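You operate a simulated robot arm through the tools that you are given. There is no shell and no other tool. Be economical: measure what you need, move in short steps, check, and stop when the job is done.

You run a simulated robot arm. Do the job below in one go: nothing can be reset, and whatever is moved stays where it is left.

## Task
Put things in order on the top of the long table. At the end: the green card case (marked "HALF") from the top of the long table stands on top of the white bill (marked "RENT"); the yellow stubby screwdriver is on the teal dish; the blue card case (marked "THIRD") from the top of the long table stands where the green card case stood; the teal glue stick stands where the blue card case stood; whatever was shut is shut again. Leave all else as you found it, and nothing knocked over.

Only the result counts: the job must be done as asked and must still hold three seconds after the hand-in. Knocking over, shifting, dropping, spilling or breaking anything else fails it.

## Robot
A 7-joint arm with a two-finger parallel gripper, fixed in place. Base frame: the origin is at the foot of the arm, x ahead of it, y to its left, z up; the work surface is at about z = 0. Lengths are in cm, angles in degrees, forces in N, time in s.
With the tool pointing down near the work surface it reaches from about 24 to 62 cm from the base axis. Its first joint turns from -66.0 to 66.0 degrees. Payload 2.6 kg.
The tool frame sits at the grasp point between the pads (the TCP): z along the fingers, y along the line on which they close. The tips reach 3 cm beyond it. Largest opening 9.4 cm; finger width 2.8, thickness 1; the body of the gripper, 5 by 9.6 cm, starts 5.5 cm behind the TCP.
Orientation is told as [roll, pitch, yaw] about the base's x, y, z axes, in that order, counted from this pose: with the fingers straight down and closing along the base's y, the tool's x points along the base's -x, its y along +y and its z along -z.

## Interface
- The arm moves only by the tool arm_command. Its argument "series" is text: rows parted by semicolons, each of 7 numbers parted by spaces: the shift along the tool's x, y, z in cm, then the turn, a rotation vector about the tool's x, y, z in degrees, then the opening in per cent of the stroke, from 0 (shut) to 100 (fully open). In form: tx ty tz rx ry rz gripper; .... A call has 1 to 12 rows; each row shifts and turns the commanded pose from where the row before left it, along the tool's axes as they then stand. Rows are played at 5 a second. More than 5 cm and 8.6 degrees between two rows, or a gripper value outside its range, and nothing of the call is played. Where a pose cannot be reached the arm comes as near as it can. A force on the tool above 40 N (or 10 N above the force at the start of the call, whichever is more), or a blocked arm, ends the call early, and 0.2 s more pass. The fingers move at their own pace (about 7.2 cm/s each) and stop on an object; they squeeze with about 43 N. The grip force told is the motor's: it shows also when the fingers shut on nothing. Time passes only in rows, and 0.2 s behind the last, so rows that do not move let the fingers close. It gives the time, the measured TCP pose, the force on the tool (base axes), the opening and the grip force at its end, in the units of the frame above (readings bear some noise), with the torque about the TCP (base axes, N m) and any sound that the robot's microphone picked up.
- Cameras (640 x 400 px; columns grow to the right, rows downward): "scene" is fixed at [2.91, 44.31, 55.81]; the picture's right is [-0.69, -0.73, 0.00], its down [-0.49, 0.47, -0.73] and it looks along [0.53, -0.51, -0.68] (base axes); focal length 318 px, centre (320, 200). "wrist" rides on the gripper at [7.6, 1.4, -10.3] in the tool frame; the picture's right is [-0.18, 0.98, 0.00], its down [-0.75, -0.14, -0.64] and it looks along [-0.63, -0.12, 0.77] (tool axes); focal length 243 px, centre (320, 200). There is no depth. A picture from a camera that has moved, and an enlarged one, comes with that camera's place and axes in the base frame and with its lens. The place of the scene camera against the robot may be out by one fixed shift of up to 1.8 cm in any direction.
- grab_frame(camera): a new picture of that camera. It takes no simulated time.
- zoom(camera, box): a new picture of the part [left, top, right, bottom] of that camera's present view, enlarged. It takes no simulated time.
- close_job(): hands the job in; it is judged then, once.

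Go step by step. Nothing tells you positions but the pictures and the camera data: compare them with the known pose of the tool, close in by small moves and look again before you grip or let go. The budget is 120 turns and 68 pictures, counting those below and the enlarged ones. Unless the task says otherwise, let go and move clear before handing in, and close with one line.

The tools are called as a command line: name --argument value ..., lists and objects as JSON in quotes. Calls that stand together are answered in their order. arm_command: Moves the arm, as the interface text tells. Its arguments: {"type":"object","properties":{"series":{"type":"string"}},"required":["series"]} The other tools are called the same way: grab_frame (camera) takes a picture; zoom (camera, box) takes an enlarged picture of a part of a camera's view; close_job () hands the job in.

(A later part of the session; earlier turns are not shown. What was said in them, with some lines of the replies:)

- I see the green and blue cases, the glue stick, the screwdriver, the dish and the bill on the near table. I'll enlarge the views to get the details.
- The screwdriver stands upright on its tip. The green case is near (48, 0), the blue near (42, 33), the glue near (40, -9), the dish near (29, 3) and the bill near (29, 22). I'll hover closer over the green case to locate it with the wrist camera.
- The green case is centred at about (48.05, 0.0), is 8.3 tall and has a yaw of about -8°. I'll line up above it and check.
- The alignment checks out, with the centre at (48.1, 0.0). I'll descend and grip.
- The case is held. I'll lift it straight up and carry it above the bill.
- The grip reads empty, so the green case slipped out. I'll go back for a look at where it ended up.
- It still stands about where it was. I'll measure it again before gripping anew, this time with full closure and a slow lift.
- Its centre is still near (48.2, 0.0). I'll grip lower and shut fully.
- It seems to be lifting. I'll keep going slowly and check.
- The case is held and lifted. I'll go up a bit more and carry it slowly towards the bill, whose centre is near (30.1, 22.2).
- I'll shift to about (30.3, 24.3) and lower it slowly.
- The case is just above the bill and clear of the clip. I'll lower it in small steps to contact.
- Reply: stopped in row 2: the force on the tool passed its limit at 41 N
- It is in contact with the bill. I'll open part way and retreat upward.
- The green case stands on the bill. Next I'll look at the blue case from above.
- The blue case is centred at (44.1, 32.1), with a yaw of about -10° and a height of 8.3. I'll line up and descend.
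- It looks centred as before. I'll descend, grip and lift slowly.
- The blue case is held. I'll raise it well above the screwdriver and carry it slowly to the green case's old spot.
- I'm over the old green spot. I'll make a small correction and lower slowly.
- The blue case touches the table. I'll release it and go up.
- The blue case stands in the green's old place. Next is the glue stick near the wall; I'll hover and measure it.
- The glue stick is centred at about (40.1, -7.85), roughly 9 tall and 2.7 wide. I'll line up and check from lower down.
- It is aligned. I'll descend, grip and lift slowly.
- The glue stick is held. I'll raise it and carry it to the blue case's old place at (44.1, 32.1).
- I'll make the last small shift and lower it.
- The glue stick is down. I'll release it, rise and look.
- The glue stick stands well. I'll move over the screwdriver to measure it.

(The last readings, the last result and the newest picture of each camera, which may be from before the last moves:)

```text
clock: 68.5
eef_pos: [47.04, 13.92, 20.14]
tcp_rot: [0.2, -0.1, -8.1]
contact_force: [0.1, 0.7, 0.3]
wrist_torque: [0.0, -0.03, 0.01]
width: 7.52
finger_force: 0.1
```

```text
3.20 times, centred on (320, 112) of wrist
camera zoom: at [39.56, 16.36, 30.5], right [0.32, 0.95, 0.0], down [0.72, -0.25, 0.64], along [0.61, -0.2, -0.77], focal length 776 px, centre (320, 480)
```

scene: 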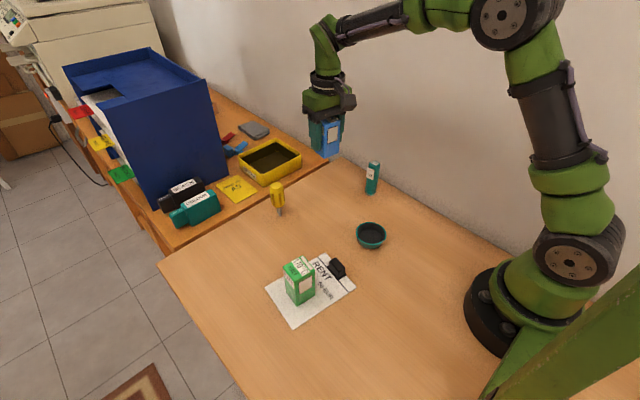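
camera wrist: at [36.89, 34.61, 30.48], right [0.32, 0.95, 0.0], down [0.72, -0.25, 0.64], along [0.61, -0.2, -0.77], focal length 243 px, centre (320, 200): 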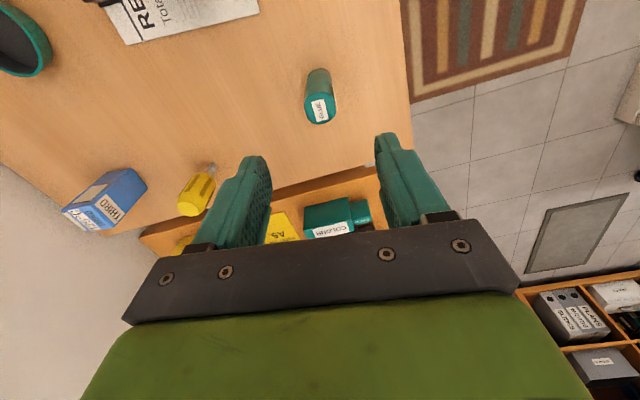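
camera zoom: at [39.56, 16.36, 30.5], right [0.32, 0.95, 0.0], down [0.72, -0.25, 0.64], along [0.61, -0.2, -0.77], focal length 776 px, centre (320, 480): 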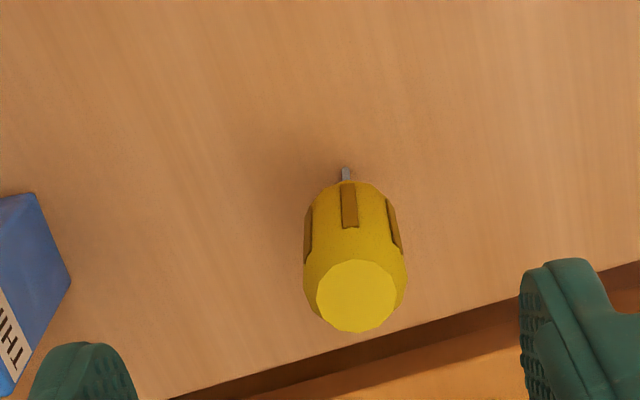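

The screwdriver is at about (49.5, 14.15), roughly 10 tall, with the handle 3.2 wide. I'll line up and check before descending.

arm_command --series "-2.4 0.57 0 0 0 0 80;0 0 3 0 0 0 80;0 0 3 0 0 0 80;0 0 0 0 0 0 80"

grab_frame --camera "wrist"

zoom --camera "scene" --box '[220, 140, 400, 260]'

```text
clock: 69.5
eef_pos: [49.46, 14.22, 14.14]
tcp_rot: [0.2, -0.2, -8.1]
contact_force: [0.9, 0.1, -0.4]
wrist_torque: [0.02, -0.04, 0.01]
width: 7.54
finger_force: 0.2
```

```text
30 pictures are left
camera wrist: at [42.12, 16.58, 24.41], right [0.32, 0.95, 0.0], down [0.72, -0.25, 0.64], along [0.61, -0.2, -0.77], focal length 243 px, centre (320, 200)
```

wrist: 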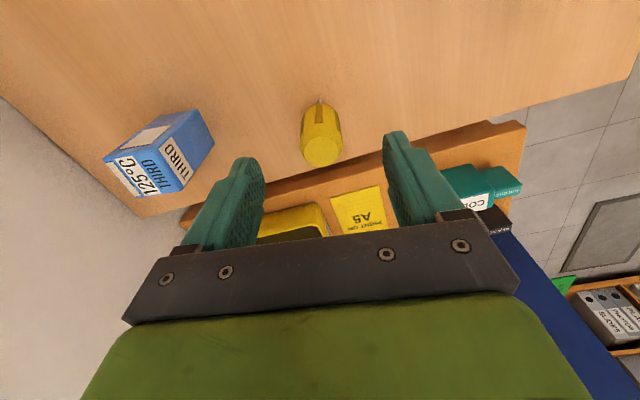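

```text
3.33 times, centred on (310, 200) of scene
camera zoom: at [2.91, 44.31, 55.81], right [-0.69, -0.73, 0.0], down [-0.49, 0.47, -0.73], along [0.53, -0.51, -0.68], focal length 1060 px, centre (353, 200)
```

zoom: 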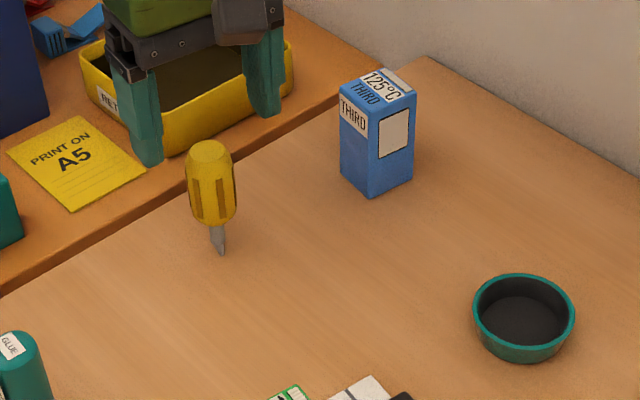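

It is aligned. I'll grip the handle at z≈6.2 and lift slowly.

arm_command --series "0 0 2.5 0 0 0 80;0 0 2.5 0 0 0 80;0 0 2 0 0 0 80;0 0 0.9 0 0 0 80;0 0 0 0 0 0 80;0 0 0 0 0 0 0;0 0 0 0 0 0 0;0 0 0 0 0 0 0;0 0 0 0 0 0 0;0 0 0 0 0 0 0"

arm_command --series "0 0 -0.3 0 0 0 0;0 0 -0.3 0 0 0 0;0 0 -0.5 0 0 0 0;0 0 -0.8 0 0 0 0;0 0 -1 0 0 0 0;0 0 -1 0 0 0 0;0 0 -1 0 0 0 0;0 0 -1 0 0 0 0;0 0 -1 0 0 0 0;0 0 -1 0 0 0 0;0 0 -1 0 0 0 0;0 0 0 0 0 0 0"

grab_frame --camera "wrist"

zoom --camera "scene" --box '[220, 140, 400, 260]'

```text
clock: 71.7
eef_pos: [49.43, 14.14, 6.21]
tcp_rot: [0.3, -0.2, -8.1]
contact_force: [0.3, 0.6, -0.5]
wrist_torque: [0.02, -0.03, 0.01]
width: 3.36
finger_force: 42.7
```

```text
clock: 74.3
eef_pos: [49.36, 14.16, 15.3]
tcp_rot: [0.2, -0.2, -8.1]
contact_force: [0.5, 0.0, -0.5]
wrist_torque: [0.01, 0.02, -0.01]
width: 3.34
finger_force: 42.6
```

```text
28 pictures are left
camera wrist: at [42.01, 16.6, 25.46], right [0.32, 0.95, 0.0], down [0.72, -0.25, 0.64], along [0.61, -0.2, -0.77], focal length 243 px, centre (320, 200)
```

wrist: 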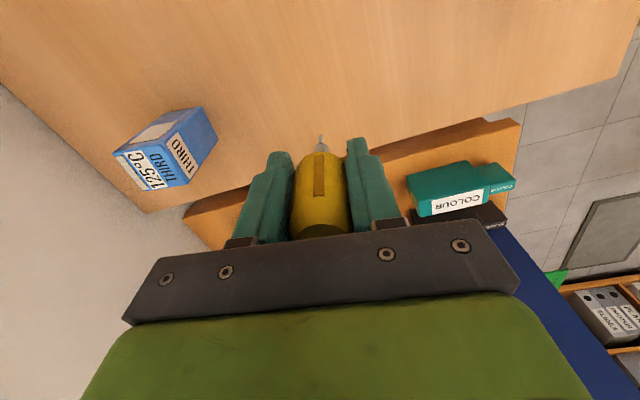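

```text
3.33 times, centred on (310, 200) of scene
camera zoom: at [2.91, 44.31, 55.81], right [-0.69, -0.73, 0.0], down [-0.49, 0.47, -0.73], along [0.53, -0.51, -0.68], focal length 1060 px, centre (353, 200)
```

zoom: 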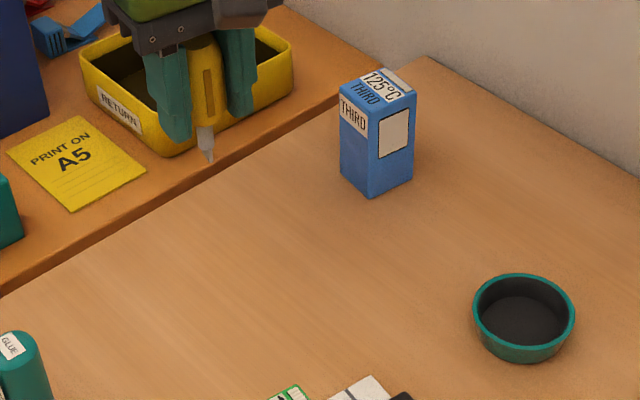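

The screwdriver is held upright. The dish is centred at about (29.5, 4.75), and I'll carry the screwdriver above it.

arm_command --series "0.5 -0.33 0 0 0 0 0;1 -0.66 0 0 0 0 0;1.23 -0.81 0 0 0 0 0;1.23 -0.81 0 0 0 0 0;1.23 -0.81 0 0 0 0 0;1.23 -0.81 0 0 0 0 0;1.23 -0.81 0 0 0 0 0;1.23 -0.81 0 0 0 0 0;1.23 -0.81 0 0 0 0 0;1.23 -0.81 0 0 0 0 0;1.23 -0.81 0 0 0 0 0;1.23 -0.81 0 0 0 0 0"

arm_command --series "1.23 -0.81 0 0 0 0 0;1.23 -0.81 0 0 0 0 0;1.23 -0.81 0 0 0 0 0;0.9 -0.6 0 0 0 0 0;0 0 0 0 0 0 0"

grab_frame --camera "wrist"

zoom --camera "scene" --box '[300, 160, 440, 270]'

```text
clock: 76.9
eef_pos: [34.6, 6.96, 15.1]
tcp_rot: [0.1, -0.1, -8.0]
contact_force: [0.2, 0.1, 0.5]
wrist_torque: [0.02, -0.02, -0.04]
width: 3.27
finger_force: 42.1
```

```text
clock: 78.1
eef_pos: [29.44, 4.59, 14.95]
tcp_rot: [0.2, -0.2, -8.1]
contact_force: [-0.5, -1.1, 0.5]
wrist_torque: [0.01, 0.0, -0.02]
width: 3.28
finger_force: 42.4
```

```text
26 pictures are left
camera wrist: at [22.08, 7.15, 25.26], right [0.32, 0.95, 0.0], down [0.72, -0.25, 0.64], along [0.61, -0.2, -0.77], focal length 243 px, centre (320, 200)
```

wrist: 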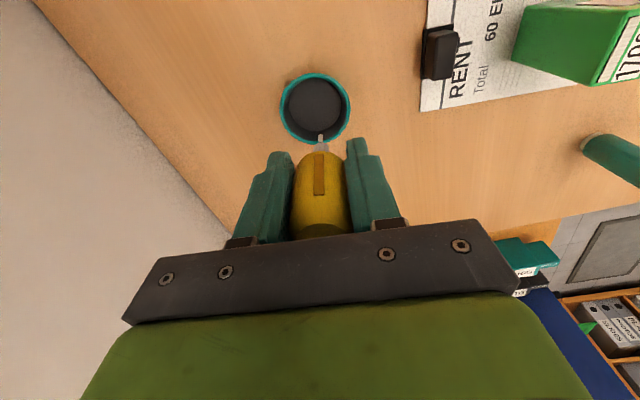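

```text
3.64 times, centred on (370, 215) of scene
camera zoom: at [2.91, 44.31, 55.81], right [-0.69, -0.73, 0.0], down [-0.49, 0.47, -0.73], along [0.53, -0.51, -0.68], focal length 1157 px, centre (138, 146)
```

zoom: 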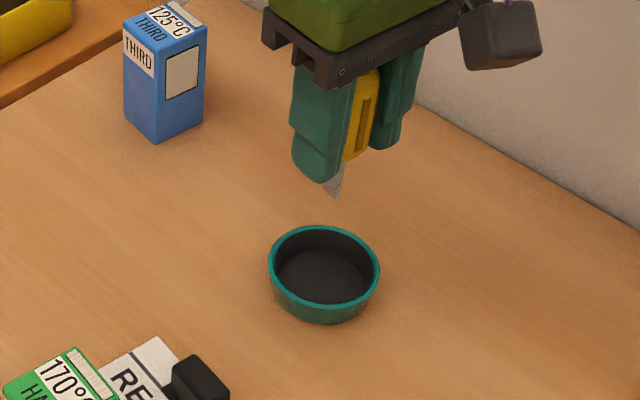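

The tip is over the dish. I'll nudge to its centre and lower it.

arm_command --series "0.05 -0.2 0 0 0 0 0;0 0 0.8 0 0 0 0;0 0 1.2 0 0 0 0;0 0 1.2 0 0 0 0;0 0 1.2 0 0 0 0;0 0 1.2 0 0 0 0;0 0 0.8 0 0 0 0;0 0 0.5 0 0 0 0;0 0 0 0 0 0 0"

zoom --camera "wrist" --box '[220, 60, 420, 185]'

zoom --camera "scene" --box '[300, 160, 440, 270]'

```text
clock: 80.1
eef_pos: [29.39, 4.65, 8.1]
tcp_rot: [0.2, -0.1, -8.1]
contact_force: [-0.4, -0.2, -0.7]
wrist_torque: [0.0, 0.0, -0.03]
width: 3.28
finger_force: 43.0
```

```text
3.20 times, centred on (320, 122) of wrist
camera zoom: at [22.02, 7.04, 18.43], right [0.32, 0.95, 0.0], down [0.72, -0.25, 0.64], along [0.61, -0.2, -0.77], focal length 776 px, centre (320, 448)
```

zoom: 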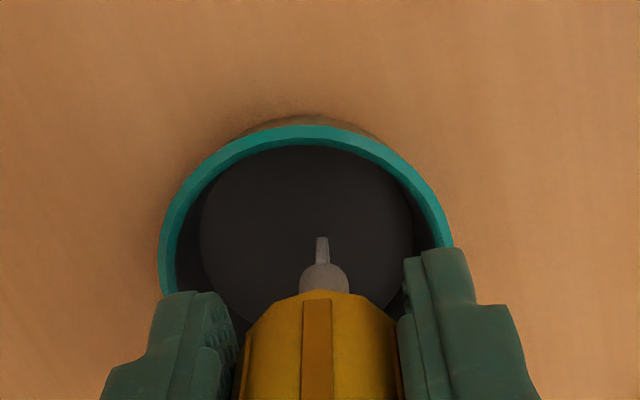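

```text
3.64 times, centred on (370, 215) of scene
camera zoom: at [2.91, 44.31, 55.81], right [-0.69, -0.73, 0.0], down [-0.49, 0.47, -0.73], along [0.53, -0.51, -0.68], focal length 1157 px, centre (138, 146)
```

zoom: 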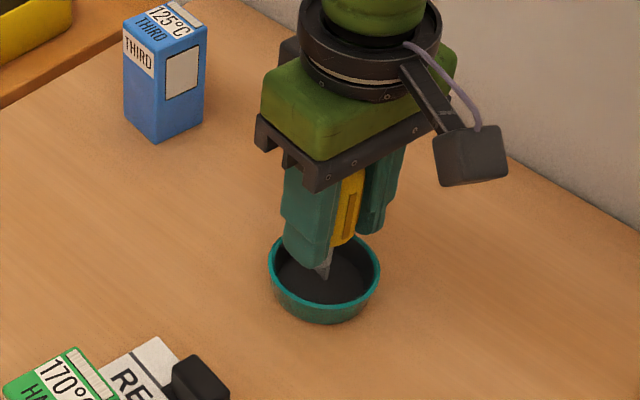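

The tip is slightly off the dish's centre. I'll shift it by about (+0.6, -0.3) and lower gently.

arm_command --series "-0.3 -0.13 0 0 0 0 0;-0.3 -0.13 0 0 0 0 0;0 0 0.4 0 0 0 0;0 0 0.3 0 0 0 0;0 0 0.2 0 0 0 0;0 0 0 0 0 0 0"

arm_command --series "0 0 0.15 0 0 0 0;0 0 0 0 0 0 0"

arm_command --series "0 0 0.15 0 0 0 0;0 0 0 0 0 0 0"

zoom --camera "wrist" --box '[220, 60, 420, 185]'

```text
clock: 81.5
eef_pos: [29.95, 4.29, 7.3]
tcp_rot: [0.2, -0.1, -8.1]
contact_force: [0.3, 0.9, -0.6]
wrist_torque: [0.01, 0.01, -0.01]
width: 3.27
finger_force: 42.8
```

```text
clock: 82.1
eef_pos: [29.93, 4.22, 7.06]
tcp_rot: [0.2, -0.1, -8.2]
contact_force: [-0.9, -0.5, -0.8]
wrist_torque: [-0.03, 0.01, 0.0]
width: 3.23
finger_force: 43.3
```

```text
clock: 82.7
eef_pos: [29.94, 4.29, 6.9]
tcp_rot: [0.2, 0.0, -8.1]
contact_force: [-0.1, 0.6, -1.5]
wrist_torque: [0.0, 0.02, 0.02]
width: 3.24
finger_force: 42.8
```

```text
3.20 times, centred on (320, 122) of wrist
camera zoom: at [22.57, 6.72, 17.21], right [0.32, 0.95, 0.0], down [0.72, -0.25, 0.64], along [0.61, -0.2, -0.77], focal length 776 px, centre (320, 448)
```

zoom: 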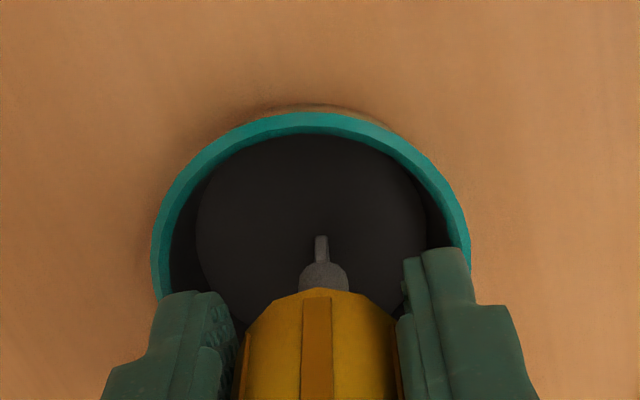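

arm_command --series "0 0 0.12 0 0 0 0;0 0 0 0 0 0 0"

arm_command --series "0 0 0.12 0 0 0 0;0 0 0 0 0 0 0"

arm_command --series "0 0 0.1 0 0 0 0;0 0 0 0 0 0 0"

```text
clock: 83.3
eef_pos: [29.97, 4.27, 6.85]
tcp_rot: [0.3, -0.1, -8.1]
contact_force: [-0.2, -1.1, 3.2]
wrist_torque: [0.01, 0.04, 0.0]
width: 3.23
finger_force: 42.8
```

```text
clock: 83.9
eef_pos: [29.98, 4.36, 6.85]
tcp_rot: [0.2, -0.3, -8.1]
contact_force: [-4.5, -1.0, 25.2]
wrist_torque: [-0.09, 0.19, 0.01]
width: 3.27
finger_force: 43.0
```

```text
clock: 84.4
eef_pos: [30.25, 4.35, 6.77]
tcp_rot: [0.4, -0.4, -8.3]
contact_force: [-3.3, -1.5, 11.6]
wrist_torque: [-0.13, 0.14, -0.01]
width: 3.23
finger_force: 43.1
stopped in row 2: the force on the tool passed its limit at 41 N (the readings are from after the stop); the commanded pose is now the measured one
```

The tip rests on the dish floor. I'll ease the pressure, then open slightly at first to see whether it stays standing.

arm_command --series "0 0 -0.08 0.2 0.2 0 0;0 0 0 0 0 0 0"

arm_command --series "0 0 0 0 0 0 38;0 0 0 0 0 0 42;0 0 0 0 0 0 42;0 0 0 0 0 0 42"

grab_frame --camera "wrist"

zoom --camera "scene" --box '[300, 160, 440, 270]'

```text
clock: 85.0
eef_pos: [30.06, 4.37, 6.84]
tcp_rot: [0.1, -0.2, -8.0]
contact_force: [0.9, 1.0, 1.0]
wrist_torque: [-0.01, -0.06, 0.01]
width: 3.21
finger_force: 43.0
```

```text
clock: 86.0
eef_pos: [30.13, 4.27, 6.86]
tcp_rot: [0.1, -0.3, -8.0]
contact_force: [-0.6, 0.5, 0.1]
wrist_torque: [-0.01, -0.02, 0.02]
width: 3.95
finger_force: 0.0
```

```text
21 pictures are left
camera wrist: at [22.73, 6.79, 17.09], right [0.32, 0.95, 0.0], down [0.72, -0.25, 0.64], along [0.61, -0.21, -0.76], focal length 243 px, centre (320, 200)
```

wrist: 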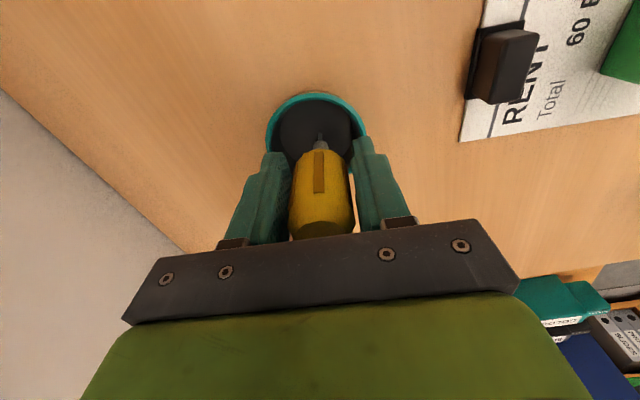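

```text
3.64 times, centred on (370, 215) of scene
camera zoom: at [2.91, 44.31, 55.81], right [-0.69, -0.73, 0.0], down [-0.49, 0.47, -0.73], along [0.53, -0.51, -0.68], focal length 1157 px, centre (138, 146)
```

zoom: 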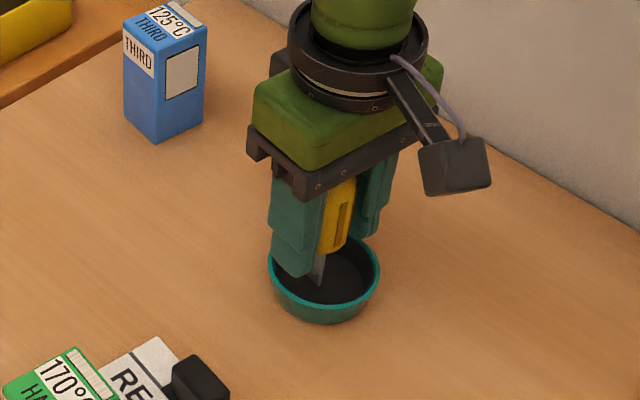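

It is loose between the fingers. I'll wait a second to see whether it drifts.

arm_command --series "0 0 0 0 0 0 42;0 0 0 0 0 0 42;0 0 0 0 0 0 42;0 0 0 0 0 0 42;0 0 0 0 0 0 42;0 0 0 0 0 0 42;0 0 0 0 0 0 42"

zoom --camera "wrist" --box '[220, 110, 420, 235]'

```text
clock: 87.6
eef_pos: [30.07, 4.39, 6.79]
tcp_rot: [0.0, -0.2, -8.0]
contact_force: [0.4, -0.3, 0.0]
wrist_torque: [-0.01, -0.02, 0.01]
width: 3.96
finger_force: 0.0
```

```text
3.20 times, centred on (320, 172) of wrist
camera zoom: at [22.73, 6.79, 17.09], right [0.32, 0.95, 0.0], down [0.72, -0.25, 0.64], along [0.61, -0.21, -0.76], focal length 776 px, centre (320, 288)
```

zoom: 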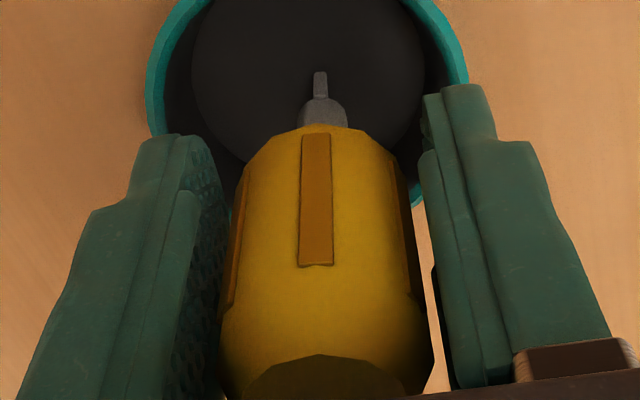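

arm_command --series "0 0 0 0 0 0 48;0 0 0 0 0 0 52;0 0 0 0 0 0 52;0 0 0 0 0 0 52;0 0 0 0 0 0 52;0 0 0 0 0 0 52"

zoom --camera "wrist" --box '[220, 110, 420, 235]'

```text
clock: 89.0
eef_pos: [30.13, 4.25, 6.66]
tcp_rot: [0.1, -0.1, -8.2]
contact_force: [0.4, -0.8, 0.3]
wrist_torque: [0.02, 0.0, 0.03]
width: 4.92
finger_force: 0.0
```

```text
3.20 times, centred on (320, 172) of wrist
camera zoom: at [22.73, 6.79, 17.09], right [0.32, 0.95, 0.0], down [0.72, -0.25, 0.64], along [0.61, -0.21, -0.76], focal length 776 px, centre (320, 288)
```

zoom: 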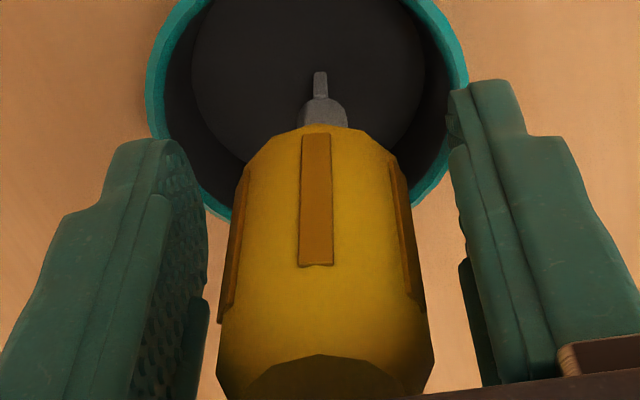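

It has changed only very little. I'll wait a bit longer with the same opening to be sure.

arm_command --series "0 0 0 0 0 0 52;0 0 0 0 0 0 52;0 0 0 0 0 0 52;0 0 0 0 0 0 52;0 0 0 0 0 0 52;0 0 0 0 0 0 52;0 0 0 0 0 0 52;0 0 0 0 0 0 52;0 0 0 0 0 0 52;0 0 0 0 0 0 52;0 0 0 0 0 0 52;0 0 0 0 0 0 52"

zoom --camera "wrist" --box '[220, 110, 420, 235]'

```text
clock: 91.6
eef_pos: [30.04, 4.27, 6.8]
tcp_rot: [0.2, -0.1, -8.1]
contact_force: [-0.4, -0.3, -0.2]
wrist_torque: [0.03, -0.01, 0.01]
width: 4.9
finger_force: 0.0
```

```text
3.20 times, centred on (320, 172) of wrist
camera zoom: at [22.73, 6.79, 17.09], right [0.32, 0.95, 0.0], down [0.72, -0.25, 0.64], along [0.61, -0.21, -0.76], focal length 776 px, centre (320, 288)
```

zoom: 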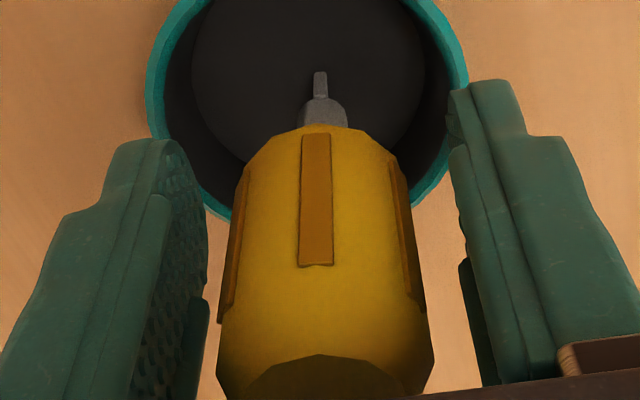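

It stands steady by itself. I'll open wider, lift straight up, and then check.

arm_command --series "0 0 0 0 0 0 65;0 0 0 0 0 0 80;0 0 -0.5 0 0 0 80;0 0 -1 0 0 0 80;0 0 -2 0 0 0 80;0 0 -3 0 0 0 80;0 0 -3 0 0 0 80;0 0 -3 0 0 0 80;0 0 -3 0 0 0 80;0 0 0 0 0 0 80"

grab_frame --camera "wrist"

zoom --camera "scene" --box '[190, 140, 400, 340]'

```text
clock: 93.8
eef_pos: [30.07, 4.27, 22.3]
tcp_rot: [-0.1, -0.2, -8.1]
contact_force: [0.0, -0.4, -0.7]
wrist_torque: [0.03, -0.03, -0.01]
width: 7.53
finger_force: 0.1
```

```text
16 pictures are left
camera wrist: at [22.63, 6.78, 32.55], right [0.32, 0.95, 0.0], down [0.72, -0.25, 0.64], along [0.61, -0.21, -0.76], focal length 243 px, centre (320, 200)
```

wrist: 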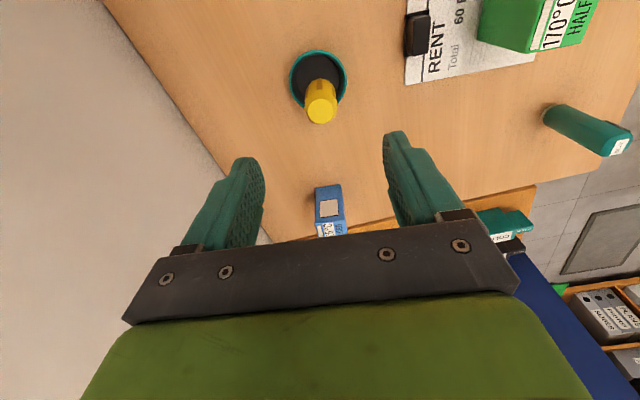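

```text
2.00 times, centred on (295, 240) of scene
camera zoom: at [2.91, 44.31, 55.81], right [-0.69, -0.73, 0.0], down [-0.49, 0.47, -0.73], along [0.53, -0.51, -0.68], focal length 636 px, centre (370, 120)
```

zoom: 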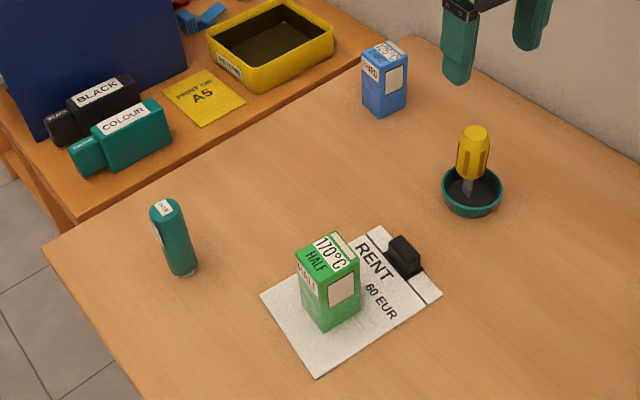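

All four objects stand where asked, the bill and the dish have not moved, and the gripper is clear. Nothing I saw on the table was shut, so nothing needs reshutting. I'll hand in.

close_job

```text
The job is handed in.
```

The job is handed in: the green case stands on the bill, the blue case is in the green's old place, the glue stick is in the blue's old place, and the screwdriver stands upright in the dish.
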